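You operate a simulated robot arm through the tools that you are given. There is no shell and no other tool. Be economical: measure what you need, move in short steps, check, and stop when the job is done.

Carry out the task below with a simulated two-armed robot. There is one attempt and no reset: what you move stays moved.

TASK
Clamp the 400 mm rail in the fixture, butted to the fence.
Fine: lift it onto the rests with both hands; slide the stop till the rail touches the fence; shut the red and the yellow clamp.

It is judged by the outcome, as a careful person would: the job done as asked, and still so three seconds after it is handed in. It fails if anything else is knocked over, pushed out of place, dropped, spilled or broken.

THE ROBOT
Two 7-joint arms with two-finger parallel grippers on one trunk, on a base that drives. Base frame: it is fixed to the floor where the robot stands at the start and does not move with it; the origin is under the middle of the robot, x ahead of it, y to its left, z up. Units: mm, degrees, N and s.
The left shoulder is at the start at [50, 161, 1140], the right one opposite. With the tool pointing down near the work surface each hand reaches from about 240 to 680 mm from the robot's upright axis, wherever it stands, measured 20 degrees to its own side. Places, roughly: red clamp [600, -400, 1100]; rests of the clamp fixture [600, -600, 900]; yellow clamp [600, -700, 1100]. Payload 3.43 kg a hand.
Tool frame (each hand has its own): the origin (TCP) lies between the finger pads and is the grasp point; the fingertips stand 30 mm ahead of it; z points along the fingers, y is the line along which they close. Largest opening 94 mm; finger width 28, thickness 10; the body of the gripper, 50 by 96 mm, starts 55 mm behind the TCP.
Orientation is that of the tool frame in the base frame, as [roll, pitch, yaw] about the fixed x, y, z axes, in that order (R = Rz(yaw) Ry(pitch) Rx(roll)). With the fingers straight down and closing along the base's y, the tool's x points along the base's -x, its y along +y and its z along -z.

THE INTERFACE
- The arms move only by the tool play_rows. It takes "left_targets", "right_targets" or both (then of equal length, played together; a hand with none holds still); each is a list of rows, each a list of 3 entries, a list of its own where there are three numbers: the turn, a rotation vector about the base's x, y, z in degrees, then the shift along the base's x, y, z in mm, then the gripper command, from -1 (fully open) to 1 (shut), values between in proportion. In form: [[[wx, wy, wz], [x, y, z], fingers], ...]. A call has 1 to 8 rows; each row shifts and turns the commanded pose from where the row before left it. Each row takes 0.2 s and may step no farther than 50 mm and 8.6 degrees from the row before; otherwise, or with a gripper value out of range, the whole call is refused. A pose out of reach is approached as far as the arm can. The call stops where the force on the tool passes 50 N (or 10 N more than at its start, if that is more) or the arm is blocked; 0.2 s more then pass. The fingers move at their own pace (about 45 mm/s each) and stop on an object; they squeeze with about 25 N. The grip force told is the motor's: it shows also when the fingers shut on nothing. Time passes only in rows, and 0.2 s behind the last, so rows that do not move let the fingers close. It gives the time, the measured TCP pose, the force on the tool (base axes), the opening and the grip force at its end, in the units of the frame above (readings bear some noise), with the torque about the TCP (base axes, N m) and any sound that the robot's microphone picked up, and new pictures: "views" is both (left out), scene, wrist or none (wrist: the cameras of the hands that moved).
- Cameras (640 x 400 px; columns grow to the right, rows downward): "scene" is now at [132.7, -36.5, 1308.8]; the picture's right is [-0.38, -0.92, 0.00], its down [-0.23, 0.09, -0.97] and it looks along [0.89, -0.37, -0.25] (base axes); focal length 214 px, centre (320, 200). "left" rides on the left gripper at [76, -14, -102] in its tool frame; the picture's right is [0.18, 0.98, 0.00], its down [-0.75, 0.14, -0.64] and it looks along [-0.63, 0.12, 0.77] (tool axes); focal length 243 px, centre (320, 200). "right" rides on the right gripper at [76, 14, -102] in its tool frame; the picture's right is [-0.18, 0.98, 0.00], its down [-0.75, -0.14, -0.64] and it looks along [-0.63, -0.12, 0.77] (tool axes); focal length 243 px, centre (320, 200). There is no depth. A picture from a camera that has moved, and an enlarged one, comes with that camera's place and axes in the base frame and with its lens. The place of the scene camera against the robot may be out by one fixed shift of up to 18 mm in any direction.
- raise_lower(by): slides the trunk up (or, below 0, down) by that many mm; the arms and the scene camera ride with it, the base frame stays. It gives what a move gives, with no picture.
- drive_base(legs): drives the robot by 1 to 6 legs, each [ahead, left, turn to the left] in mm, mm and degrees, along the robot's own axes; the way and the turn of a leg run together, so that a leg with both is an arc; at most 1500 mm and 180 degrees a leg. The arms and the cameras ride along, it lands a little off, and it stops where it bumps. It gives what a move gives, and a new picture of the scene camera.
- aim_head(pan, tilt): turns the head with the scene camera to pan (to the left, within 80 degrees either way) and tilt (down, from -29 to 69), counted from straight ahead of the robot. It gives what a move gives, and a new picture of the scene camera.
- zoom(camera, box): a new picture of the part [left, top, right, bottom] of that camera's present view, enlarged. It takes no simulated time.
- finish_job(): hands the job in; it is judged then, once.

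Work in short steps. Places have to be worked out from the pictures, the camera data and where the tool is seen: move nearer, look again, correct. Check each grasp and each placing, and mend what went wrong. You have 120 turns and 260 pictures in all, those below and enlarged ones among them. Open the grippers and draw the arms clear of the work before you hand the job in, unless the task says otherwise; then end with one line.

The tools are called after "Emit:" as a command line: name --argument value ..., lists and objects as JSON in quotes. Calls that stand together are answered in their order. play_rows: Moves the arms, as the interface text tells. Its arguments: {"type":"object","properties":{"left_targets":{"type":"array"},"right_targets":{"type":"array"},"views":{"type":"string","enum":["both","scene","wrist","none"]}},"required":[]} The other tools are called the same way: raise_lower (by) slides the trunk up or down; drive_base (legs) drives the base; aim_head (pan, tilt) turns the head that bears the scene camera; zoom (camera, box) takes an enlarged picture of a part of a camera's view; finish_job () hands the job in.

At the start:

```text
clock: 0.0
left_tool_pos: [408.2, -29.0, 1265.5]
left_tcp_rot: [180.0, 0.1, 180.0]
left_wrist_force: [0.1, -1.0, 0.0]
left_torque: [-0.02, 0.03, 0.03]
left_width: 93.9
left_finger_force: 0.0
right_tool_pos: [321.5, -385.9, 1338.0]
right_tcp_rot: [-180.0, -0.1, -180.0]
right_wrist_force: [0.0, -0.1, -0.3]
right_torque: [0.0, 0.01, -0.01]
right_width: 94.3
right_finger_force: 0.1
trunk travel left (down, up): [-168.0, 99.0]
robot x, y, heading: [0.1, -1.1, -0.0]
head pan, tilt: [-22.6, 14.3]
```

scene: 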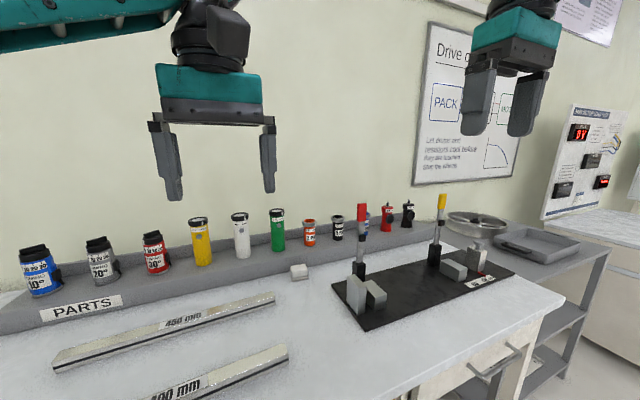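
right: 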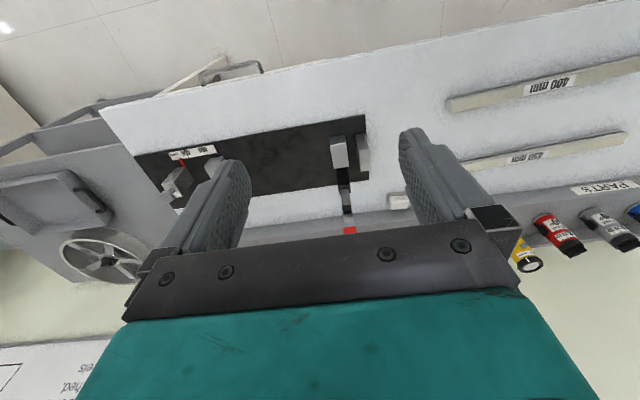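
left: 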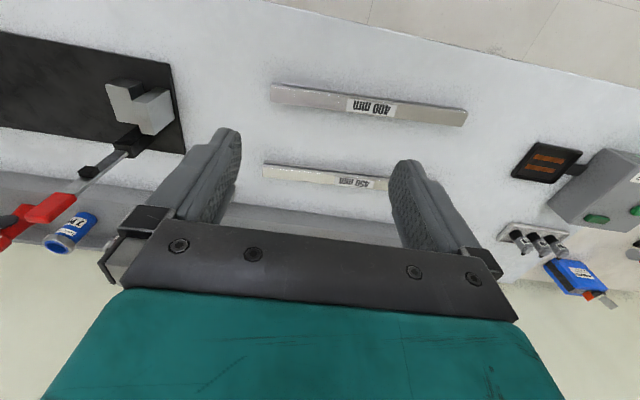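

I start by enlarging the views of the fixture and the rails to see which is which and how the fixture is built.

Emit:
zoom --camera "scene" --box '[320, 180, 540, 340]'

Emit:
zoom --camera "left" --box '[0, 40, 480, 260]'

Emit:
zoom --camera "right" --box '[120, 80, 420, 260]'

Emit:
aim_head --pan -30 --tilt 40

```text
2.50 times, centred on (430, 260) of scene
camera zoom: at [132.7, -36.5, 1308.8], right [-0.38, -0.92, 0.0], down [-0.23, 0.09, -0.97], along [0.89, -0.37, -0.25], focal length 536 px, centre (45, 50)
```

zoom: 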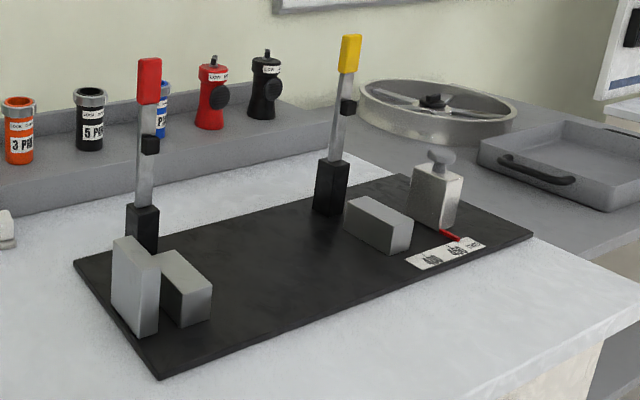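

```text
1.33 times, centred on (240, 150) of left
camera zoom: at [333.7, -40.6, 1368.2], right [-0.18, 0.98, 0.0], down [0.75, 0.14, 0.64], along [0.63, 0.12, -0.77], focal length 324 px, centre (427, 267)
```

zoom: 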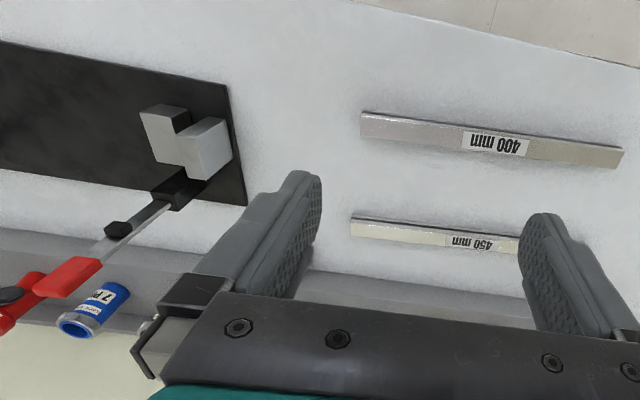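

```text
2.13 times, centred on (270, 170) of right
camera zoom: at [244.4, -370.6, 1441.1], right [0.18, 0.98, 0.0], down [0.75, -0.14, 0.64], along [0.63, -0.12, -0.77], focal length 518 px, centre (427, 264)
```

zoom: 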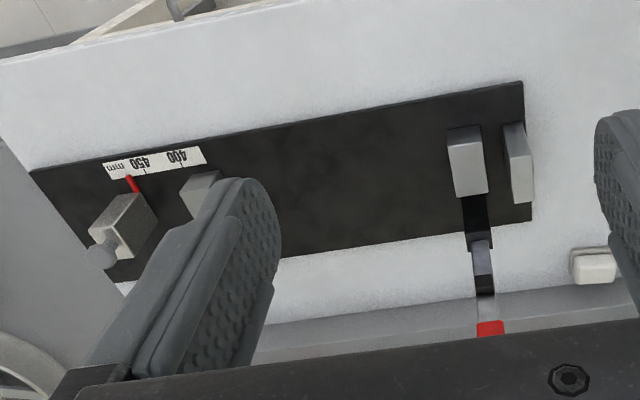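

```text
clock: 0.9
left_tool_pos: [408.5, -27.6, 1266.3]
left_tcp_rot: [-179.9, 0.1, 180.0]
left_wrist_force: [0.0, -0.3, -0.4]
left_torque: [-0.05, 0.01, -0.01]
left_width: 94.1
left_finger_force: 0.1
right_tool_pos: [320.3, -386.1, 1339.7]
right_tcp_rot: [179.9, -0.1, 180.0]
right_wrist_force: [1.1, 0.9, 0.2]
right_torque: [-0.01, -0.01, 0.03]
right_width: 93.9
right_finger_force: 0.0
trunk travel left (down, up): [-168.0, 99.0]
robot x, y, heading: [-1.1, -0.9, 0.1]
head pan, tilt: [-30.0, 40.0]
camera scene: at [120.1, -43.1, 1268.1], right [-0.5, -0.87, 0.0], down [-0.56, 0.32, -0.77], along [0.66, -0.38, -0.64], focal length 214 px, centre (320, 200)
```

scene: 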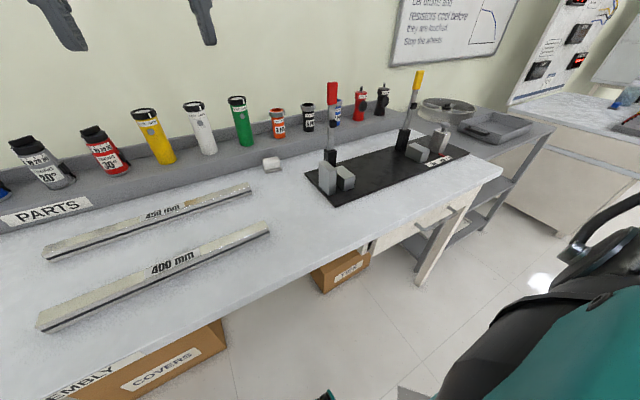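

The left wrist view puts the 400 rail at about x 480, y -108…291, top z about 870. The fixture has its fence near y -350, rests near y -396 and -725, and the stop at the -y end. I drive left to centre on the rail, and turn both hands so that the fingers close along x.

Emit:
drive_base --legs '[[0, 92, 0]]'

Emit:
play_rows --left_targets '[[[0, 0, -8.5], [0, 10, 0], -1], [[0, 0, -8.5], [0, 10, 0], -1], [[0, 0, -8.5], [0, 10, 0], -1], [[0, 0, -8.5], [0, 10, 0], -1], [[0, 0, -8.5], [0, 10, 0], -1], [[0, 0, -8.5], [0, 10, 0], -1], [[0, 0, -8.5], [0, 10, 0], -1], [[0, 0, -8.5], [0, 10, 0], -1]]' --right_targets '[[[0, 0, 8.5], [10, 0, 0], -1], [[0, 0, 8.5], [10, 0, 0], -1], [[0, 0, 8.5], [10, 0, 0], -1], [[0, 0, 8.5], [10, 0, 0], -1], [[0, 0, 8.5], [10, 0, 0], -1], [[0, 0, 8.5], [10, 0, 0], -1], [[0, 0, 8.5], [10, 0, 0], -1], [[0, 0, 8.5], [10, 0, 0], -1]]' --views "none"

```text
clock: 2.4
left_tool_pos: [409.5, 63.5, 1267.0]
left_tcp_rot: [-179.8, 0.1, -179.9]
left_wrist_force: [-0.6, 0.0, -0.1]
left_torque: [0.0, 0.02, 0.01]
left_width: 93.9
left_finger_force: 0.0
right_tool_pos: [320.5, -292.7, 1340.0]
right_tcp_rot: [-180.0, -0.1, -179.9]
right_wrist_force: [0.2, 0.0, 0.8]
right_torque: [-0.03, -0.04, -0.04]
right_width: 93.9
right_finger_force: 0.0
trunk travel left (down, up): [-168.0, 99.0]
robot x, y, heading: [0.8, 90.1, 0.1]
head pan, tilt: [-30.0, 40.0]
camera scene: at [120.1, 48.6, 1268.0], right [-0.5, -0.87, 0.0], down [-0.56, 0.32, -0.77], along [0.66, -0.38, -0.64], focal length 214 px, centre (320, 200)
```

scene: 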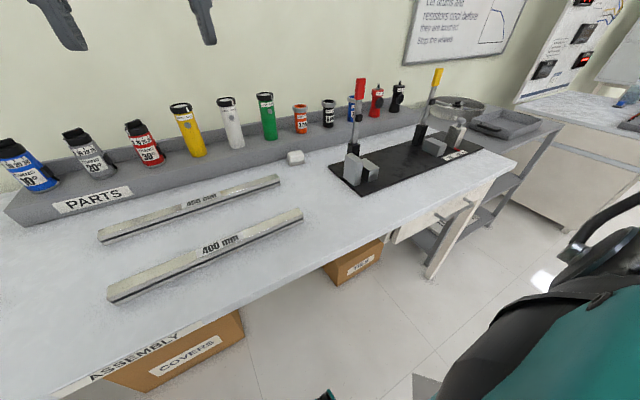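

```text
clock: 4.2
left_tool_pos: [407.4, 143.9, 1265.2]
left_tcp_rot: [180.0, 0.0, 112.0]
left_wrist_force: [-0.3, 0.2, 1.3]
left_torque: [-0.01, 0.0, -0.02]
left_width: 93.9
left_finger_force: 0.1
right_tool_pos: [400.1, -293.0, 1333.3]
right_tcp_rot: [-179.8, 0.1, -111.7]
right_wrist_force: [0.2, -0.2, -0.4]
right_torque: [0.0, 0.03, -0.02]
right_width: 93.7
right_finger_force: 0.1
right hand out of reach, approached as far as the arm can: row 8
trunk travel left (down, up): [-168.0, 99.0]
robot x, y, heading: [-0.6, 89.6, -0.2]
head pan, tilt: [-30.0, 40.0]
```

Right arm was at the edge of its reach up high; I bring both hands down and in over the rail while finishing the turn.

Emit:
play_rows --left_targets '[[[0, 0, -5.5], [9, 6, -24], -1], [[0, 0, -5.5], [9, 6, -24], -1], [[0, 0, -5.5], [9, 6, -24], -1], [[0, 0, -5.5], [9, 6, -24], -1], [[0, 0, 0], [9, 6, -24], -1], [[0, 0, 0], [9, 6, -24], -1], [[0, 0, 0], [9, 6, -24], -1], [[0, 0, 0], [9, 6, -24], -1]]' --right_targets '[[[0, 0, 0], [0, 36, -31], -1], [[0, 0, 0], [10, 36, -31], -1], [[0, 0, 5.5], [10, 36, -31], -1], [[0, 0, 5.5], [10, 36, -31], -1], [[0, 0, 5.5], [10, 36, -31], -1], [[0, 0, 5.5], [10, 36, -31], -1], [[0, 0, 0], [15, 36, -31], -1], [[0, 0, 0], [15, 36, -31], -1]]'

```text
clock: 6.0
left_tool_pos: [481.2, 191.8, 1070.4]
left_tcp_rot: [-180.0, 0.0, 90.1]
left_wrist_force: [-0.9, -0.6, 0.8]
left_torque: [0.02, 0.02, -0.01]
left_width: 94.2
left_finger_force: 0.0
right_tool_pos: [457.9, -40.2, 1089.4]
right_tcp_rot: [-179.9, 0.0, -90.1]
right_wrist_force: [0.1, 0.5, -0.1]
right_torque: [0.0, -0.01, 0.01]
right_width: 93.9
right_finger_force: 0.0
right hand out of reach, approached as far as the arm can: row 7, 8
trunk travel left (down, up): [-168.0, 99.0]
robot x, y, heading: [-0.8, 87.4, 0.1]
head pan, tilt: [-30.0, 40.0]
camera scene: at [120.4, 48.5, 1268.1], right [-0.5, -0.87, 0.0], down [-0.56, 0.32, -0.77], along [0.66, -0.38, -0.64], focal length 214 px, centre (320, 200)
camera right: at [443.1, -117.0, 1190.8], right [-0.98, 0.18, 0.0], down [0.14, 0.75, 0.64], along [0.12, 0.63, -0.77], focal length 243 px, centre (320, 200)
camera left: at [467.9, 270.2, 1172.9], right [0.98, 0.19, 0.0], down [0.14, -0.75, 0.64], along [0.12, -0.63, -0.77], focal length 243 px, centre (320, 200)
```

scene: 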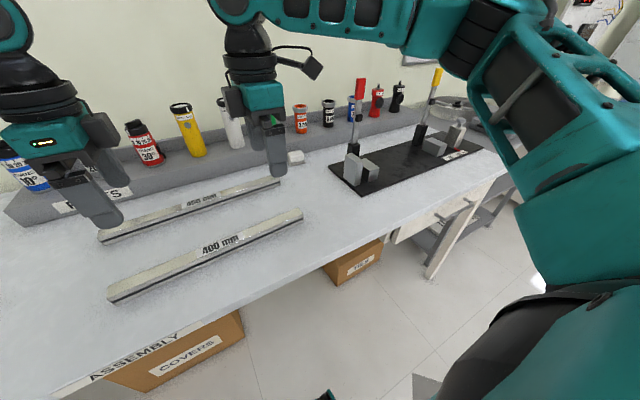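
right: 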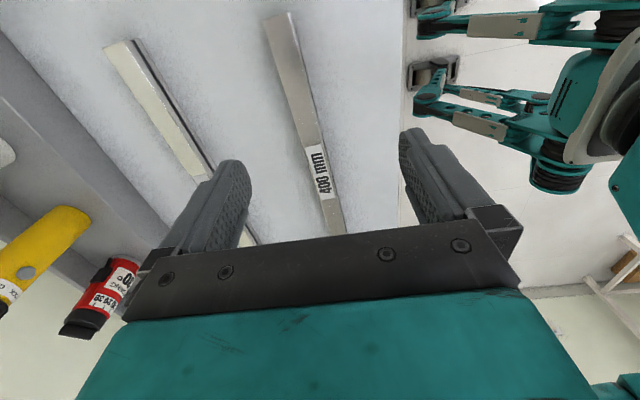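
left: 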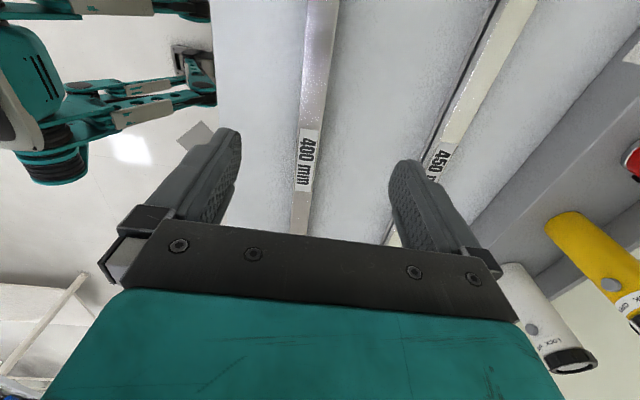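

Rail centre about [482, 90], turned about 2.5°. I lower both hands to about z 910 and align them over the grip points, y 190 and y -10.

Emit:
play_rows --left_targets '[[[0, 0, 2.5], [0, 0, -25], -1], [[0, 0, 0], [0, 0, -25], -1], [[0, 0, 0], [0, 0, -25], -1], [[0, 0, 0], [0, 0, -25], -1], [[0, 0, 0], [-2, 0, -25], -1], [[0, 0, 0], [0, 0, -20], -1], [[0, 0, 0], [0, 0, -15], -1]]' --right_targets '[[[0, 0, 2.5], [0, 0, -30], -1], [[0, 0, 0], [0, 0, -30], -1], [[0, 0, 0], [0, 0, -30], -1], [[0, 0, 0], [0, 0, -30], -1], [[0, 0, 0], [0, 10, -25], -1], [[0, 0, 0], [0, 10, -20], -1], [[0, 0, 0], [0, 10, -15], -1]]'

```text
clock: 7.6
left_tool_pos: [477.7, 191.5, 915.0]
left_tcp_rot: [180.0, -0.1, 92.7]
left_wrist_force: [0.4, 0.8, -0.6]
left_torque: [-0.01, 0.02, -0.03]
left_width: 93.7
left_finger_force: 0.0
right_tool_pos: [431.7, -52.4, 927.4]
right_tcp_rot: [-179.9, 0.1, -87.4]
right_wrist_force: [0.1, 0.2, 0.1]
right_torque: [0.01, -0.02, 0.01]
right_width: 94.1
right_finger_force: 0.2
right hand out of reach, approached as far as the arm can: row 4, 5, 6, 7
trunk travel left (down, up): [-168.0, 99.0]
robot x, y, heading: [-0.2, 91.8, 0.4]
head pan, tilt: [-30.0, 40.0]
camera scene: at [120.2, 48.3, 1268.1], right [-0.5, -0.87, 0.0], down [-0.56, 0.32, -0.77], along [0.66, -0.38, -0.64], focal length 214 px, centre (320, 200)
camera right: at [420.2, -129.3, 1029.5], right [-0.99, 0.14, 0.0], down [0.11, 0.76, 0.64], along [0.09, 0.64, -0.77], focal length 243 px, centre (320, 200)
camera left: at [461.3, 269.1, 1016.4], right [0.97, 0.23, 0.0], down [0.18, -0.75, 0.64], along [0.15, -0.62, -0.77], focal length 243 px, centre (320, 200)
```

scene: 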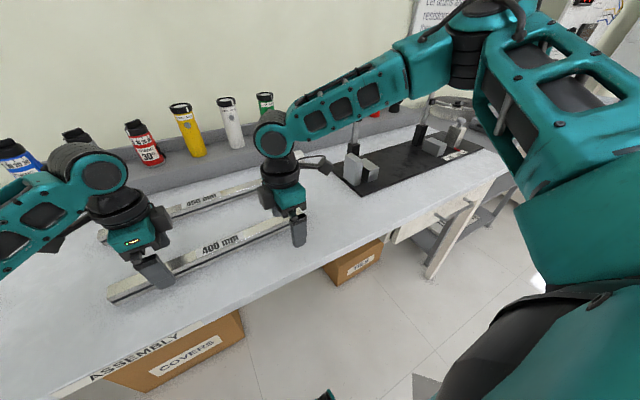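
right: 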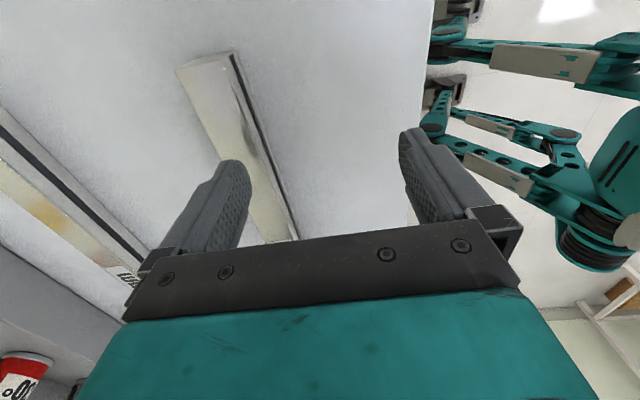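
left: 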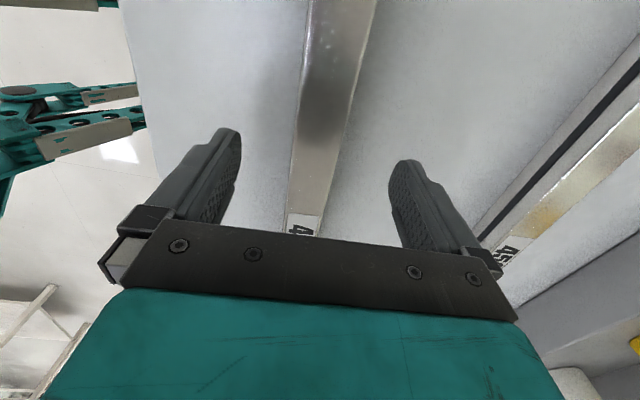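

The right arm is on a poor elbow branch (it started the turn overstretched). I back it up and out, unwinding the turn, then come down again the way the left one did.

Emit:
play_rows --right_targets '[[[0, 0, 0], [0, -10, 40], -1], [[0, 0, -8.5], [-5, 0, 45], -1], [[0, 0, -8.5], [-5, 0, 45], -1], [[0, 0, -8.5], [-5, 0, 45], -1], [[0, 0, -8.5], [-5, 0, 45], -1], [[0, 0, -8.5], [-5, 0, 45], -1], [[0, 0, -8.5], [-5, 0, 45], -1], [[0, 0, -8.5], [0, 0, 20], -1]]' --views "none"

Emit:
play_rows --right_targets '[[[0, 0, -8.5], [0, 0, 0], -1], [[0, 0, -8.5], [0, 0, 0], -1], [[0, 0, -8.5], [0, 0, 0], -1], [[0, 0, -5], [0, 0, 0], -1], [[0, 0, 0], [0, 0, 0], -1]]' --views "scene"

```text
clock: 9.4
left_tool_pos: [477.7, 190.9, 914.1]
left_tcp_rot: [180.0, 0.0, 92.5]
left_wrist_force: [0.6, 0.3, 0.4]
left_torque: [-0.02, 0.0, 0.03]
left_width: 94.1
left_finger_force: 0.1
right_tool_pos: [400.4, -66.9, 1253.7]
right_tcp_rot: [179.9, 0.1, -147.2]
right_wrist_force: [0.0, 1.6, -0.9]
right_torque: [-0.01, 0.0, 0.02]
right_width: 94.1
right_finger_force: 0.1
right hand out of reach, approached as far as the arm can: row 8
trunk travel left (down, up): [-168.0, 99.0]
robot x, y, heading: [2.1, 89.0, 0.2]
head pan, tilt: [-30.0, 40.0]
```

```text
clock: 10.6
left_tool_pos: [477.4, 190.5, 914.2]
left_tcp_rot: [180.0, -0.1, 92.6]
left_wrist_force: [-0.4, -0.4, -0.1]
left_torque: [0.01, -0.03, -0.04]
left_width: 93.7
left_finger_force: 0.1
right_tool_pos: [400.4, -65.6, 1254.6]
right_tcp_rot: [-180.0, -0.1, -177.5]
right_wrist_force: [1.0, 0.6, -1.0]
right_torque: [-0.02, 0.0, -0.03]
right_width: 93.9
right_finger_force: 0.0
trunk travel left (down, up): [-168.0, 99.0]
robot x, y, heading: [-0.4, 87.7, 0.2]
head pan, tilt: [-30.0, 40.0]
camera scene: at [120.1, 48.3, 1268.0], right [-0.5, -0.87, 0.0], down [-0.56, 0.32, -0.77], along [0.66, -0.38, -0.64], focal length 214 px, centre (320, 200)
```

scene: 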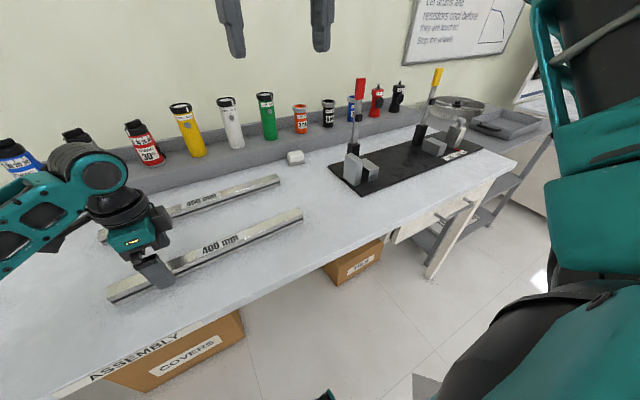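

Now go down first with fingers unturned, toward z ~960 beside the rail's end region, then turn.

Emit:
play_rows --right_targets '[[[0, 0, 0], [5, 0, -45], -1], [[0, 0, 0], [5, 0, -45], -1], [[0, 0, 0], [5, 0, -45], -1], [[0, 0, 0], [5, 0, -45], -1], [[0, 0, 0], [5, 0, -45], -1], [[0, 0, 0], [5, 0, -40], -1]]' --views "none"

Emit:
play_rows --right_targets '[[[0, 0, 8.5], [5, 5, 0], -1], [[0, 0, 8.5], [5, 5, 0], -1], [[0, 0, 8.5], [5, 5, 0], -1], [[0, 0, 8.5], [5, 5, 0], -1], [[0, 0, 8.5], [5, 5, 0], -1], [[0, 0, 8.5], [5, 5, 0], -1], [[0, 0, 8.5], [5, 5, 0], -1], [[0, 0, 8.5], [5, 5, 0], -1]]' --views "scene"

```text
clock: 12.0
left_tool_pos: [478.1, 191.2, 914.0]
left_tcp_rot: [179.9, 0.0, 92.6]
left_wrist_force: [0.7, 0.0, 0.6]
left_torque: [0.01, 0.02, -0.01]
left_width: 94.1
left_finger_force: 0.1
right_tool_pos: [426.1, -64.8, 988.9]
right_tcp_rot: [-180.0, 0.1, -177.4]
right_wrist_force: [1.1, -0.1, -0.1]
right_torque: [-0.02, 0.0, 0.01]
right_width: 94.1
right_finger_force: 0.2
trunk travel left (down, up): [-168.0, 99.0]
robot x, y, heading: [-2.6, 90.8, 0.2]
head pan, tilt: [-30.0, 40.0]
```

```text
clock: 13.8
left_tool_pos: [479.4, 191.1, 913.8]
left_tcp_rot: [-180.0, 0.1, 92.6]
left_wrist_force: [-0.6, 0.1, 0.7]
left_torque: [-0.01, 0.02, -0.01]
left_width: 93.7
left_finger_force: 0.0
right_tool_pos: [458.2, -44.7, 995.7]
right_tcp_rot: [-180.0, 0.1, -109.2]
right_wrist_force: [0.3, 0.5, -0.6]
right_torque: [0.0, -0.02, -0.04]
right_width: 93.9
right_finger_force: 0.0
right hand out of reach, approached as far as the arm can: row 6, 7, 8
trunk travel left (down, up): [-168.0, 99.0]
robot x, y, heading: [1.0, 91.9, -0.1]
head pan, tilt: [-30.0, 40.0]
camera scene: at [120.1, 48.3, 1268.0], right [-0.5, -0.87, 0.0], down [-0.56, 0.32, -0.77], along [0.66, -0.38, -0.64], focal length 214 px, centre (320, 200)
```

scene: 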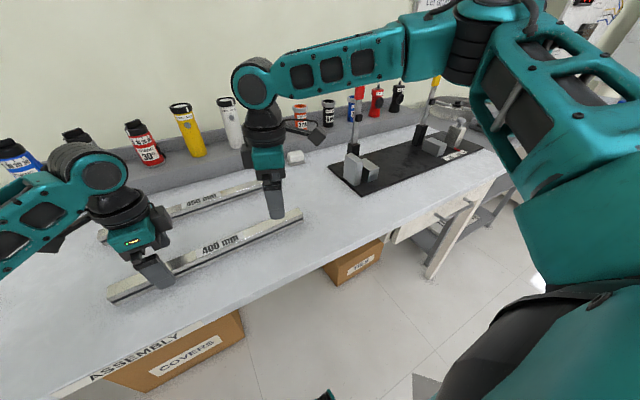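

Still limited. I try the opposite turn for the right hand (yaw +90, camera inward), which leaves the forearm on a different branch.

Emit:
play_rows --right_targets '[[[0, 0, -8.5], [-5, -5, 5], -1], [[0, 0, -8.5], [-5, -5, 5], -1], [[0, 0, -8.5], [-5, -5, 0], -1], [[0, 0, -8.5], [-5, -5, 0], -1], [[0, 0, -8.5], [-5, 0, 0], -1], [[0, 0, -8.5], [-5, 0, 0], -1], [[0, 0, -8.5], [0, 0, 0], -1], [[0, 0, -8.5], [0, 0, 0], -1]]' --views "none"

Emit:
play_rows --right_targets '[[[0, 0, -8.5], [0, 0, 0], -1], [[0, 0, -8.5], [0, 0, 0], -1], [[0, 0, -8.5], [0, 0, 0], -1], [[0, 0, -8.5], [0, 0, 0], -1], [[0, 0, -8.5], [0, 0, 0], -1], [[0, 0, -8.5], [0, 0, 0], -1], [[0, 0, -8.5], [5, 0, 0], -1], [[0, 0, -8.5], [5, 0, 0], -1]]' --views "none"

Emit:
play_rows --right_targets '[[[0, 0, -8.5], [0, 5, 0], -1], [[0, 0, -8.5], [5, 5, 0], -1], [[0, 0, -4], [10, 5, 0], -1], [[0, 0, 0], [10, 5, 0], -1], [[0, 0, 0], [10, 5, 0], -1], [[0, 0, 0], [10, 5, 0], -1]]' --views "both"

```text
clock: 15.6
left_tool_pos: [477.6, 190.5, 913.4]
left_tcp_rot: [179.9, 0.1, 92.6]
left_wrist_force: [0.5, -1.9, 0.2]
left_torque: [-0.04, 0.02, -0.03]
left_width: 94.3
left_finger_force: 0.0
right_tool_pos: [427.0, -65.1, 1003.6]
right_tcp_rot: [180.0, -0.1, -177.6]
right_wrist_force: [-0.1, 0.0, 0.0]
right_torque: [0.02, 0.01, 0.05]
right_width: 94.1
right_finger_force: 0.1
trunk travel left (down, up): [-168.0, 99.0]
robot x, y, heading: [1.3, 91.1, 0.0]
head pan, tilt: [-30.0, 40.0]
```

```text
clock: 17.4
left_tool_pos: [478.2, 191.4, 914.2]
left_tcp_rot: [-180.0, 0.0, 92.6]
left_wrist_force: [0.4, 0.3, -0.4]
left_torque: [0.0, -0.01, 0.03]
left_width: 93.9
left_finger_force: 0.1
right_tool_pos: [437.2, -64.4, 1005.0]
right_tcp_rot: [-180.0, 0.0, 114.4]
right_wrist_force: [0.0, -0.5, -1.1]
right_torque: [-0.02, 0.0, 0.0]
right_width: 93.9
right_finger_force: 0.0
trunk travel left (down, up): [-168.0, 99.0]
robot x, y, heading: [1.1, 91.6, 0.2]
head pan, tilt: [-30.0, 40.0]
```

```text
clock: 18.8
left_tool_pos: [478.3, 190.6, 913.8]
left_tcp_rot: [180.0, 0.1, 92.6]
left_wrist_force: [0.0, 0.5, 0.7]
left_torque: [0.02, -0.04, -0.02]
left_width: 94.0
left_finger_force: 0.1
right_tool_pos: [468.9, -50.2, 1009.5]
right_tcp_rot: [-179.9, 0.0, 93.6]
right_wrist_force: [-0.3, -0.6, -0.4]
right_torque: [0.01, -0.01, 0.01]
right_width: 93.9
right_finger_force: 0.1
right hand out of reach, approached as far as the arm can: row 5, 6
trunk travel left (down, up): [-168.0, 99.0]
robot x, y, heading: [0.6, 89.6, -0.1]
head pan, tilt: [-30.0, 40.0]
camera scene: at [120.1, 48.2, 1268.0], right [-0.5, -0.87, 0.0], down [-0.56, 0.32, -0.77], along [0.66, -0.38, -0.64], focal length 214 px, centre (320, 200)
camera right: at [478.3, 26.8, 1110.9], right [0.99, -0.12, 0.0], down [-0.09, -0.76, 0.64], along [-0.08, -0.64, -0.77], focal length 243 px, centre (320, 200)
```

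scene: 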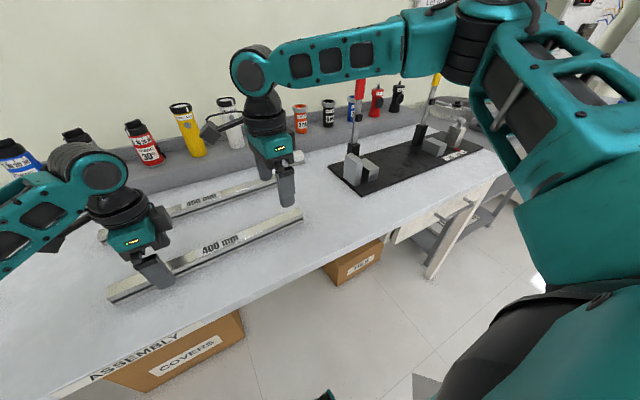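
right: 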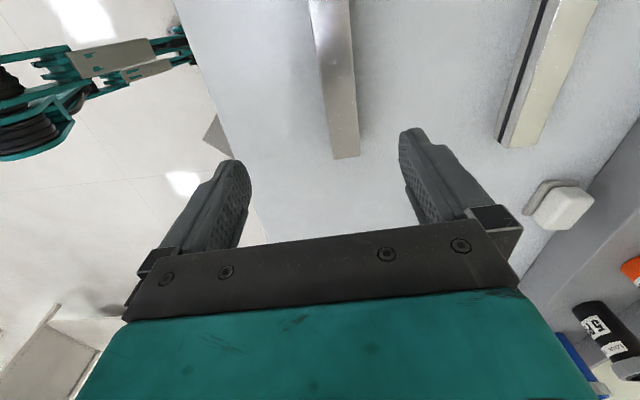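

Neither wrist turn helps, so the elbow is what limits. I look at the right arm with the head to understand its posture, and at the left one to compare.

Emit:
aim_head --pan -50 --tilt 10

Emit:
aim_head --pan 50 --tilt 10

```text
clock: 19.7
left_tool_pos: [476.8, 192.3, 915.0]
left_tcp_rot: [-180.0, 0.0, 92.6]
left_wrist_force: [-0.9, 0.6, -0.5]
left_torque: [-0.03, 0.0, -0.02]
left_width: 93.9
left_finger_force: 0.1
right_tool_pos: [468.9, -49.4, 1008.1]
right_tcp_rot: [180.0, 0.0, 93.6]
right_wrist_force: [0.3, 0.9, -0.2]
right_torque: [0.01, 0.0, 0.01]
right_width: 93.8
right_finger_force: 0.0
trunk travel left (down, up): [-168.0, 99.0]
robot x, y, heading: [0.2, 91.3, 0.0]
head pan, tilt: [-50.0, 10.0]
camera scene: at [106.4, 19.5, 1315.6], right [-0.76, -0.64, 0.0], down [-0.11, 0.13, -0.98], along [0.63, -0.75, -0.17], focal length 214 px, centre (320, 200)
```

scene: 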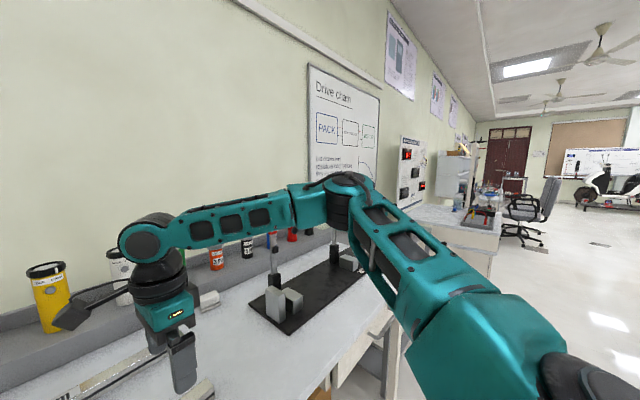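

```text
clock: 21.5
left_tool_pos: [476.1, 191.5, 913.8]
left_tcp_rot: [-179.9, 0.0, 92.6]
left_wrist_force: [0.4, 0.1, -0.8]
left_torque: [0.01, -0.02, 0.0]
left_width: 93.9
left_finger_force: 0.1
right_tool_pos: [468.0, -50.3, 1008.9]
right_tcp_rot: [180.0, 0.0, 93.6]
right_wrist_force: [0.4, 0.5, 0.3]
right_torque: [0.0, -0.02, -0.06]
right_width: 94.1
right_finger_force: 0.0
trunk travel left (down, up): [-168.0, 99.0]
robot x, y, heading: [0.2, 91.8, 0.1]
head pan, tilt: [50.0, 10.0]
camera scene: at [106.1, 161.9, 1315.7], right [0.77, -0.64, 0.0], down [-0.11, -0.13, -0.98], along [0.63, 0.76, -0.17], focal length 214 px, centre (320, 200)
```

scene: 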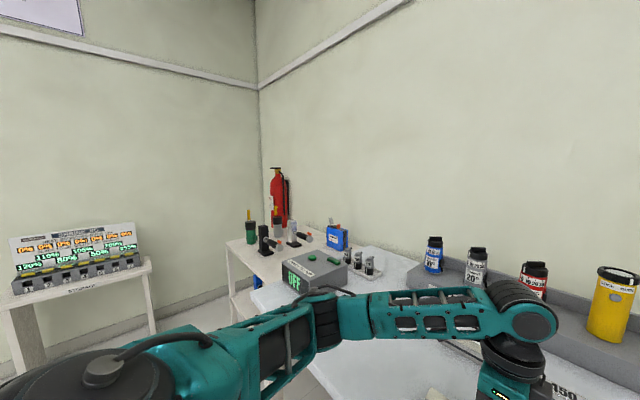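

The right elbow sits high and swung forward, the left one low and outward. I pull the right hand back near the body and outward so the elbow drops, then look.

Emit:
play_rows --right_targets '[[[0, 0, 0], [-35, -15, 0], -1], [[0, 0, 0], [-40, -20, 0], -1], [[0, 0, 0], [-40, -20, 0], -1], [[0, 0, 0], [-40, -20, 0], -1], [[0, 0, 0], [-40, -20, 0], -1], [[0, 0, 0], [-20, -20, -20], -1], [[0, 0, 0], [0, -10, -30], -1], [[0, 0, 0], [0, 0, -30], -1]]' --views "none"

Emit:
aim_head --pan -50 --tilt 25

```text
clock: 23.3
left_tool_pos: [478.9, 191.6, 914.5]
left_tcp_rot: [180.0, 0.0, 92.6]
left_wrist_force: [0.1, -0.1, -0.1]
left_torque: [0.01, 0.01, -0.01]
left_width: 94.0
left_finger_force: 0.1
right_tool_pos: [269.6, -175.1, 930.5]
right_tcp_rot: [-179.8, 0.0, 93.6]
right_wrist_force: [-0.5, -0.3, 0.5]
right_torque: [-0.02, -0.01, 0.0]
right_width: 93.8
right_finger_force: 0.2
right hand out of reach, approached as far as the arm can: row 6
trunk travel left (down, up): [-168.0, 99.0]
robot x, y, heading: [0.2, 91.5, 0.1]
head pan, tilt: [50.0, 10.0]
```

```text
clock: 25.0
left_tool_pos: [477.3, 191.1, 913.5]
left_tcp_rot: [-180.0, -0.1, 92.6]
left_wrist_force: [-0.5, 0.2, -0.4]
left_torque: [0.0, 0.02, -0.01]
left_width: 93.7
left_finger_force: 0.1
right_tool_pos: [270.3, -174.4, 930.6]
right_tcp_rot: [-179.9, 0.0, 93.6]
right_wrist_force: [0.0, -0.1, -0.3]
right_torque: [0.01, -0.02, -0.01]
right_width: 93.8
right_finger_force: 0.2
trunk travel left (down, up): [-168.0, 99.0]
robot x, y, heading: [-1.9, 89.9, -0.0]
head pan, tilt: [-50.0, 25.0]
camera scene: at [105.8, 20.2, 1291.4], right [-0.76, -0.64, 0.0], down [-0.27, 0.32, -0.91], along [0.58, -0.69, -0.42], focal length 214 px, centre (320, 200)
```

scene: 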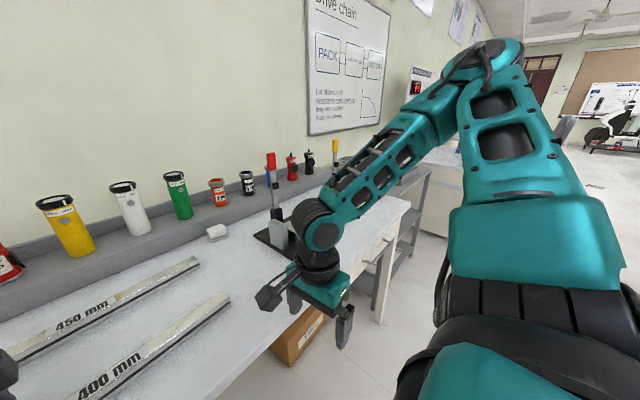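

Elbow is now up and tightly bent. From here I extend low along a straight line toward the grip point and see whether it now gets there.

Emit:
play_rows --right_targets '[[[0, 0, 0], [30, 20, 0], -1], [[0, 0, 0], [30, 20, 0], -1], [[0, 0, 0], [30, 20, 0], -1], [[0, 0, 0], [30, 20, 0], -1], [[0, 0, 0], [30, 20, 0], -1], [[0, 0, 0], [30, 20, 0], -1], [[0, 0, 0], [25, 20, 0], -1], [[0, 0, 0], [10, 20, 0], -1]]' --views "scene"

```text
clock: 26.8
left_tool_pos: [478.2, 190.8, 914.4]
left_tcp_rot: [180.0, 0.1, 92.6]
left_wrist_force: [0.1, 0.6, -0.4]
left_torque: [0.01, -0.02, 0.0]
left_width: 93.9
left_finger_force: 0.1
right_tool_pos: [452.6, -59.7, 941.9]
right_tcp_rot: [179.9, 0.0, 93.6]
right_wrist_force: [-0.6, 0.1, -0.1]
right_torque: [-0.01, -0.02, 0.01]
right_width: 94.0
right_finger_force: 0.1
right hand out of reach, approached as far as the arm can: row 6, 7, 8
trunk travel left (down, up): [-168.0, 99.0]
robot x, y, heading: [-3.1, 93.8, 0.5]
head pan, tilt: [-50.0, 25.0]
camera scene: at [105.8, 20.1, 1291.3], right [-0.76, -0.64, 0.0], down [-0.27, 0.32, -0.91], along [0.58, -0.69, -0.42], focal length 214 px, centre (320, 200)
```

scene: 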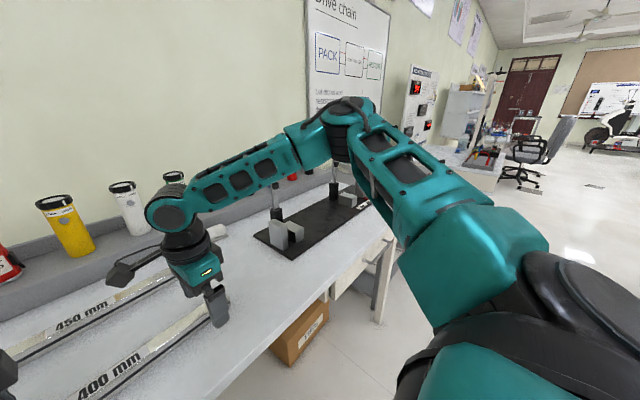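

I test how far it reaches when going outward instead of inward, to learn where the limit lies.

Emit:
play_rows --right_targets '[[[0, 0, 0], [0, -30, 0], -1], [[0, 0, 0], [10, -30, 0], -1], [[0, 0, 0], [20, -30, 0], -1], [[0, 0, 0], [20, 0, 0], -1], [[0, 0, 0], [20, 0, 0], -1], [[0, 0, 0], [20, 0, 0], -1]]' --views "scene"

```text
clock: 28.2
left_tool_pos: [478.3, 191.6, 913.8]
left_tcp_rot: [-180.0, 0.0, 92.7]
left_wrist_force: [0.7, 0.5, 0.1]
left_torque: [-0.01, -0.02, 0.01]
left_width: 93.9
left_finger_force: 0.0
right_tool_pos: [539.1, -152.7, 945.6]
right_tcp_rot: [179.9, 0.0, 93.6]
right_wrist_force: [-0.3, -0.6, -0.2]
right_torque: [-0.01, -0.02, 0.04]
right_width: 93.8
right_finger_force: 0.1
right hand out of reach, approached as far as the arm can: row 6
trunk travel left (down, up): [-168.0, 99.0]
robot x, y, heading: [-3.6, 90.4, 0.2]
head pan, tilt: [-50.0, 25.0]
camera scene: at [105.7, 20.1, 1291.4], right [-0.76, -0.64, 0.0], down [-0.27, 0.32, -0.91], along [0.58, -0.69, -0.42], focal length 214 px, centre (320, 200)
```

scene: 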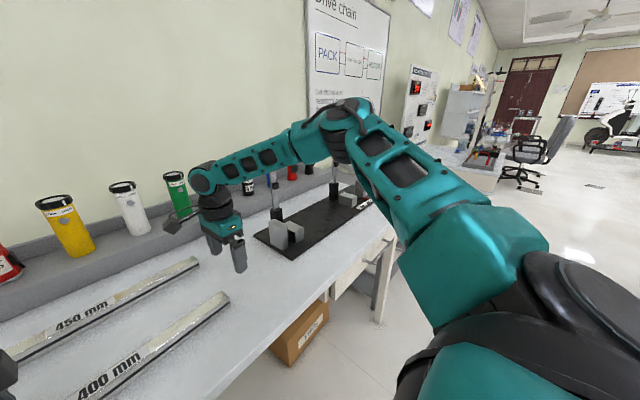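

The limit is the raised elbow's branch. I'll swing the hand on a loop (back, out to the right at shoulder height, down beside the robot, then forward low) which should turn the elbow from "up" to "outward".

Emit:
play_rows --right_targets '[[[0, 0, 0], [-34, -15, 25], -1], [[0, 0, 0], [-34, -20, 25], -1], [[0, 0, 0], [-34, -20, 25], -1], [[0, 0, 0], [-34, -20, 25], -1], [[0, 0, 0], [-34, -20, 25], -1], [[0, 0, 0], [-34, -20, 25], -1], [[0, 0, 0], [-34, -20, 25], -1]]' --views "none"

Emit:
play_rows --right_targets '[[[0, 0, 0], [-21, -37, 5], -1], [[0, 0, 0], [-21, -37, 5], -1], [[0, 0, 0], [-21, -37, 5], -1], [[0, 0, 0], [-21, -37, 5], -1], [[0, 0, 0], [-21, -37, 5], -1], [[0, 0, 0], [-21, -37, 5], -1], [[0, 0, 0], [-21, -37, 5], -1], [[0, 0, 0], [0, -37, 0], -1]]' --views "none"

Emit:
play_rows --right_targets '[[[0, 0, 0], [0, 0, -45], -1], [[0, 0, 0], [0, 0, -45], -1], [[0, 0, 0], [0, 0, -45], -1], [[0, 0, 0], [0, 0, -45], -1], [[0, 0, 0], [0, 0, -45], -1], [[0, 0, 0], [0, 0, -45], -1], [[0, 0, 0], [0, 0, -45], -1], [[0, 0, 0], [0, 0, -45], -1]]' --views "scene"

```text
clock: 29.8
left_tool_pos: [477.8, 191.8, 914.7]
left_tcp_rot: [179.9, -0.1, 92.6]
left_wrist_force: [0.6, 0.9, 0.0]
left_torque: [-0.01, 0.01, -0.01]
left_width: 94.1
left_finger_force: 0.0
right_tool_pos: [297.7, -285.5, 1119.1]
right_tcp_rot: [-179.9, 0.0, 93.5]
right_wrist_force: [0.2, 0.6, -0.3]
right_torque: [-0.03, 0.0, 0.01]
right_width: 94.1
right_finger_force: 0.1
trunk travel left (down, up): [-168.0, 99.0]
robot x, y, heading: [-1.2, 90.2, 0.0]
head pan, tilt: [-50.0, 25.0]
```

```text
clock: 31.6
left_tool_pos: [478.1, 191.5, 913.9]
left_tcp_rot: [179.9, 0.0, 92.7]
left_wrist_force: [-0.9, -0.3, -0.7]
left_torque: [0.01, -0.01, -0.01]
left_width: 94.2
left_finger_force: 0.0
right_tool_pos: [152.4, -584.6, 1151.4]
right_tcp_rot: [180.0, 0.0, 93.5]
right_wrist_force: [-0.2, -0.5, 0.4]
right_torque: [0.03, -0.02, 0.0]
right_width: 94.0
right_finger_force: 0.0
trunk travel left (down, up): [-168.0, 99.0]
robot x, y, heading: [-4.7, 92.5, -0.0]
head pan, tilt: [-50.0, 25.0]
```

```text
clock: 33.4
left_tool_pos: [477.6, 190.3, 914.4]
left_tcp_rot: [-180.0, 0.0, 92.6]
left_wrist_force: [-1.2, -1.0, -0.5]
left_torque: [-0.02, 0.04, 0.01]
left_width: 93.9
left_finger_force: 0.1
right_tool_pos: [152.2, -582.9, 791.4]
right_tcp_rot: [179.9, 0.0, 93.6]
right_wrist_force: [0.4, 0.6, -0.9]
right_torque: [-0.03, -0.01, -0.02]
right_width: 93.8
right_finger_force: 0.1
trunk travel left (down, up): [-168.0, 99.0]
robot x, y, heading: [0.8, 92.6, -0.1]
head pan, tilt: [-50.0, 25.0]
camera scene: at [106.0, 19.8, 1291.3], right [-0.76, -0.64, 0.0], down [-0.27, 0.32, -0.91], along [0.58, -0.69, -0.42], focal length 214 px, centre (320, 200)
```

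scene: 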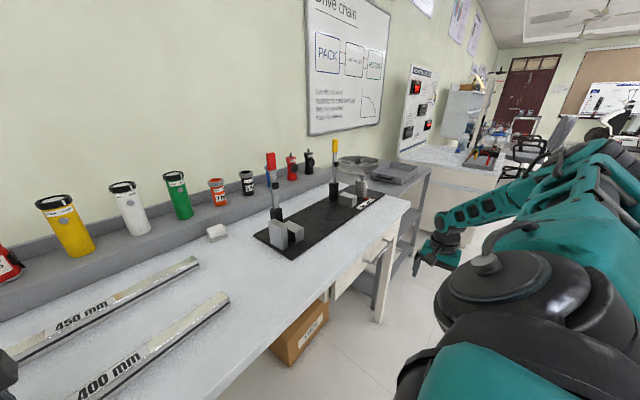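

No table there; the elbow has swung. Now forward and inward low, staying in front of the table edge (x 341), then up and over.

Emit:
play_rows --right_targets '[[[0, 0, 0], [10, 45, 0], -1], [[0, 0, 0], [10, 45, 0], -1], [[0, 0, 0], [10, 45, 0], -1], [[0, 0, 0], [10, 45, 10], -1], [[0, 0, 0], [10, 40, 20], -1], [[0, 0, 0], [10, 30, 30], -1], [[0, 0, 0], [10, 20, 40], -1], [[0, 0, 0], [10, 10, 45], -1]]' --views "none"

Emit:
play_rows --right_targets '[[[0, 0, 0], [35, 30, 0], -1], [[0, 0, 0], [35, 30, 0], -1], [[0, 0, 0], [35, 30, 0], -1], [[0, 0, 0], [35, 30, 0], -1], [[0, 0, 0], [35, 30, 0], -1], [[0, 0, 0], [30, 35, 0], -1], [[0, 0, 0], [30, 35, 0], -1], [[0, 0, 0], [15, 40, 0], -1]]' --views "scene"

```text
clock: 35.2
left_tool_pos: [476.5, 191.4, 914.8]
left_tcp_rot: [180.0, -0.1, 92.6]
left_wrist_force: [-0.2, 0.1, -0.2]
left_torque: [0.01, 0.0, -0.03]
left_width: 94.1
left_finger_force: 0.0
right_tool_pos: [232.1, -304.6, 937.0]
right_tcp_rot: [-179.9, 0.1, 93.6]
right_wrist_force: [-0.3, -0.8, -0.3]
right_torque: [0.06, -0.03, -0.03]
right_width: 93.8
right_finger_force: 0.2
trunk travel left (down, up): [-168.0, 99.0]
robot x, y, heading: [-0.5, 87.8, 0.2]
head pan, tilt: [-50.0, 25.0]
```

```text
clock: 37.0
left_tool_pos: [478.5, 191.1, 913.4]
left_tcp_rot: [180.0, -0.1, 92.6]
left_wrist_force: [-0.1, 0.2, -0.1]
left_torque: [0.03, 0.02, -0.03]
left_width: 94.2
left_finger_force: 0.0
right_tool_pos: [485.4, -39.6, 936.1]
right_tcp_rot: [180.0, 0.1, 93.6]
right_wrist_force: [-0.1, 0.5, -0.2]
right_torque: [-0.02, 0.02, 0.01]
right_width: 93.9
right_finger_force: 0.1
trunk travel left (down, up): [-168.0, 99.0]
robot x, y, heading: [-2.3, 96.3, 0.2]
head pan, tilt: [-50.0, 25.0]
camera scene: at [105.9, 20.6, 1291.4], right [-0.76, -0.64, 0.0], down [-0.27, 0.32, -0.91], along [0.58, -0.69, -0.42], focal length 214 px, centre (320, 200)
```

scene: 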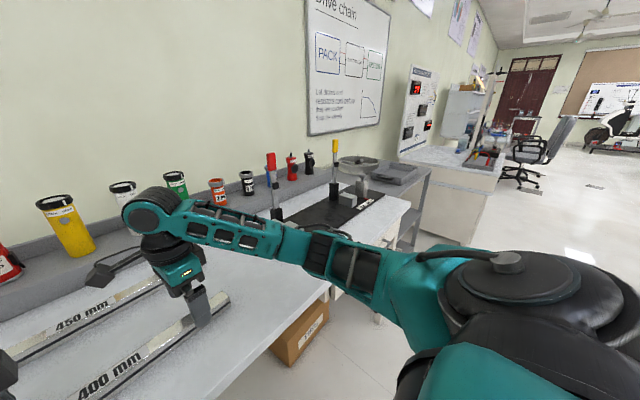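

The elbow is now outward and the hand reached the commanded point. I shift it to y -12, lower both to z ~905 and look.

Emit:
play_rows --left_targets '[[[0, 0, 0], [0, 0, -5], -1], [[0, 0, 0], [0, 0, -5], -1]]' --right_targets '[[[0, 0, -1], [0, 14, -15], -1], [[0, 0, 0], [0, 14, -15], -1]]' --views "wrist"

Emit:
aim_head --pan -10 --tilt 50

```text
clock: 37.6
left_tool_pos: [479.8, 192.2, 905.7]
left_tcp_rot: [179.9, 0.0, 92.6]
left_wrist_force: [-0.9, -0.8, -0.2]
left_torque: [-0.03, -0.02, 0.01]
left_width: 94.2
left_finger_force: 0.1
right_tool_pos: [485.2, -11.9, 907.6]
right_tcp_rot: [179.9, 0.1, 92.6]
right_wrist_force: [0.1, 0.0, 0.6]
right_torque: [0.03, -0.02, 0.02]
right_width: 94.2
right_finger_force: 0.1
trunk travel left (down, up): [-168.0, 99.0]
robot x, y, heading: [0.4, 87.5, 0.3]
head pan, tilt: [-50.0, 25.0]
camera right: at [496.4, 63.8, 1011.1], right [0.99, -0.14, 0.0], down [-0.11, -0.76, 0.64], along [-0.09, -0.64, -0.77], focal length 243 px, centre (320, 200)
camera left: at [461.9, 270.2, 1006.4], right [0.97, 0.23, 0.0], down [0.18, -0.75, 0.64], along [0.15, -0.63, -0.77], focal length 243 px, centre (320, 200)
```

right: 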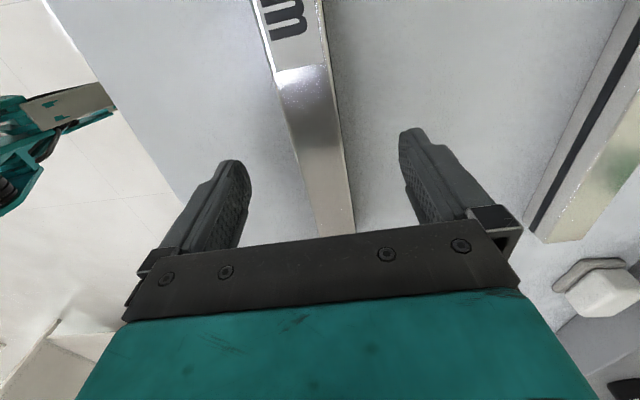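
left: 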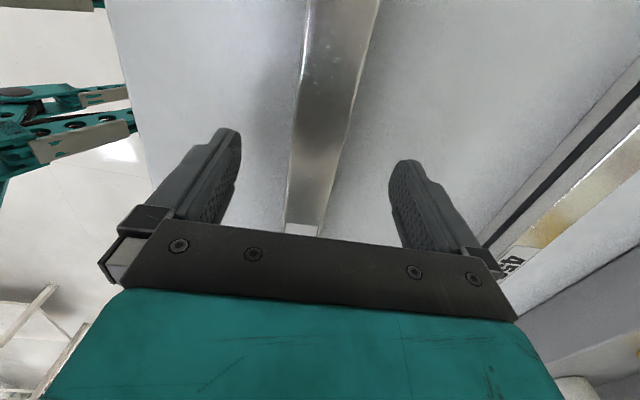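

```text
clock: 38.7
left_tool_pos: [478.8, 191.6, 905.8]
left_tcp_rot: [-180.0, 0.0, 92.6]
left_wrist_force: [-0.1, 0.0, -0.9]
left_torque: [-0.01, 0.01, -0.01]
left_width: 94.2
left_finger_force: 0.1
right_tool_pos: [484.7, -13.8, 909.4]
right_tcp_rot: [179.9, 0.0, 92.6]
right_wrist_force: [-0.3, 0.6, 0.7]
right_torque: [-0.03, 0.05, 0.01]
right_width: 93.9
right_finger_force: 0.1
trunk travel left (down, up): [-168.0, 99.0]
robot x, y, heading: [-3.3, 93.7, 0.1]
head pan, tilt: [-10.0, 50.0]
camera scene: at [122.3, 77.3, 1253.9], right [-0.17, -0.98, 0.0], down [-0.75, 0.13, -0.64], along [0.63, -0.11, -0.77], focal length 214 px, centre (320, 200)
```

scene: 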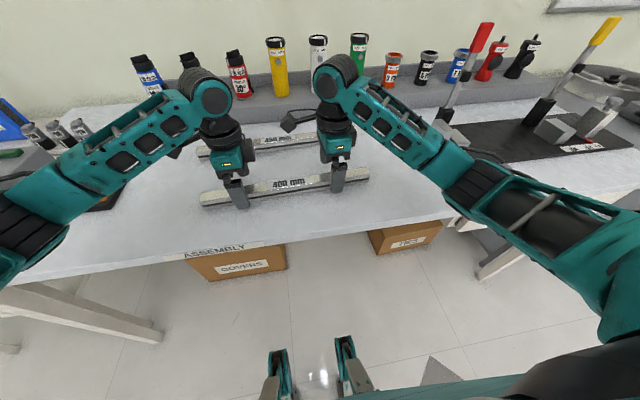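

Both hands straddle the rail well (rail about 33 mm wide). I lower to TCP z 876 (tips ~846), watching the force.

Emit:
play_rows --left_targets '[[[0, 0, 0], [-1, 0, -10], -1], [[0, 0, 0], [-1, 0, -10], -1], [[0, 0, 0], [0, 0, -9], -1]]' --right_targets '[[[0, 0, 0], [0, 0, -12], -1], [[0, 0, 0], [0, 0, -11], -1], [[0, 0, 0], [0, 0, -9], -1]]' --views "none"

Emit:
zoom --camera "scene" --box '[190, 130, 390, 230]'

```text
clock: 39.5
left_tool_pos: [476.9, 191.1, 880.7]
left_tcp_rot: [179.6, 0.2, 92.7]
left_wrist_force: [1.5, 5.2, 28.2]
left_torque: [0.36, 1.48, -0.4]
left_width: 93.3
left_finger_force: 0.1
right_tool_pos: [484.6, -14.9, 881.1]
right_tcp_rot: [179.5, -0.1, 92.6]
right_wrist_force: [1.5, -1.6, 22.4]
right_torque: [-0.29, 1.1, 0.01]
right_width: 93.0
right_finger_force: 0.1
trunk travel left (down, up): [-168.0, 99.0]
robot x, y, heading: [-1.7, 89.2, 0.1]
head pan, tilt: [-10.0, 50.0]
```

```text
3.20 times, centred on (290, 180) of scene
camera zoom: at [119.4, 77.7, 1255.4], right [-0.17, -0.99, 0.0], down [-0.75, 0.13, -0.65], along [0.64, -0.11, -0.76], focal length 686 px, centre (416, 264)
```

zoom: 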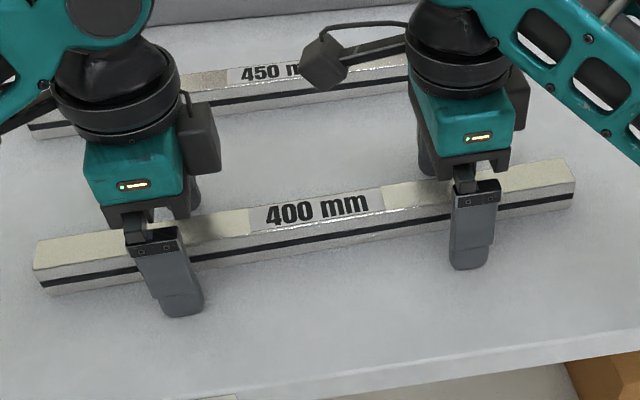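

Tips touched the table: table top z ≈ 850, and the rail is about 30 tall. I raise 6 mm and close both grippers.

Emit:
play_rows --left_targets '[[[0, 0, 0], [0, 0, 7], -1], [[0, 0, 0], [0, 0, 0], 1], [[0, 0, 0], [0, 0, 0], 1], [[0, 0, 0], [0, 0, 0], 1], [[0, 0, 0], [0, 0, 0], 1], [[0, 0, 0], [0, 0, 0], 1], [[0, 0, 0], [0, 0, 0], 1]]' --right_targets '[[[0, 0, 0], [0, 0, 7], -1], [[0, 0, 0], [0, 0, 0], 1], [[0, 0, 0], [0, 0, 0], 1], [[0, 0, 0], [0, 0, 0], 1], [[0, 0, 0], [0, 0, 0], 1], [[0, 0, 0], [0, 0, 0], 1], [[0, 0, 0], [0, 0, 0], 1]]' --views "wrist"

```text
clock: 41.1
left_tool_pos: [477.8, 190.3, 881.3]
left_tcp_rot: [-180.0, 0.0, 92.5]
left_wrist_force: [-4.0, -1.8, -0.3]
left_torque: [0.68, 0.0, -0.37]
left_width: 34.2
left_finger_force: 24.7
right_tool_pos: [484.6, -14.9, 882.4]
right_tcp_rot: [179.9, 0.0, 92.5]
right_wrist_force: [3.8, 0.6, -0.1]
right_torque: [-0.21, 0.0, -0.4]
right_width: 34.0
right_finger_force: 25.1
trunk travel left (down, up): [-168.0, 99.0]
robot x, y, heading: [1.2, 88.9, 0.1]
head pan, tilt: [-10.0, 50.0]
camera right: at [495.8, 61.9, 984.5], right [0.99, -0.14, 0.0], down [-0.11, -0.76, 0.64], along [-0.09, -0.64, -0.77], focal length 243 px, centre (320, 200)
camera left: at [460.9, 268.7, 983.5], right [0.97, 0.23, 0.0], down [0.18, -0.75, 0.64], along [0.14, -0.62, -0.77], focal length 243 px, centre (320, 200)
```

right: 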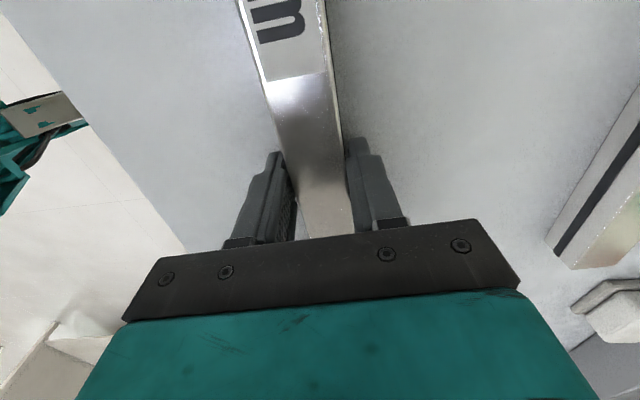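
left: 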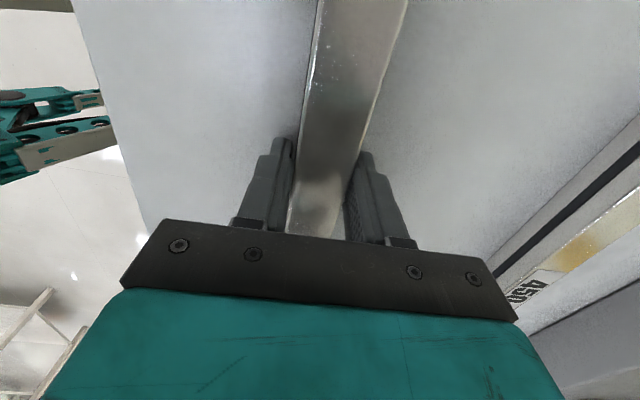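

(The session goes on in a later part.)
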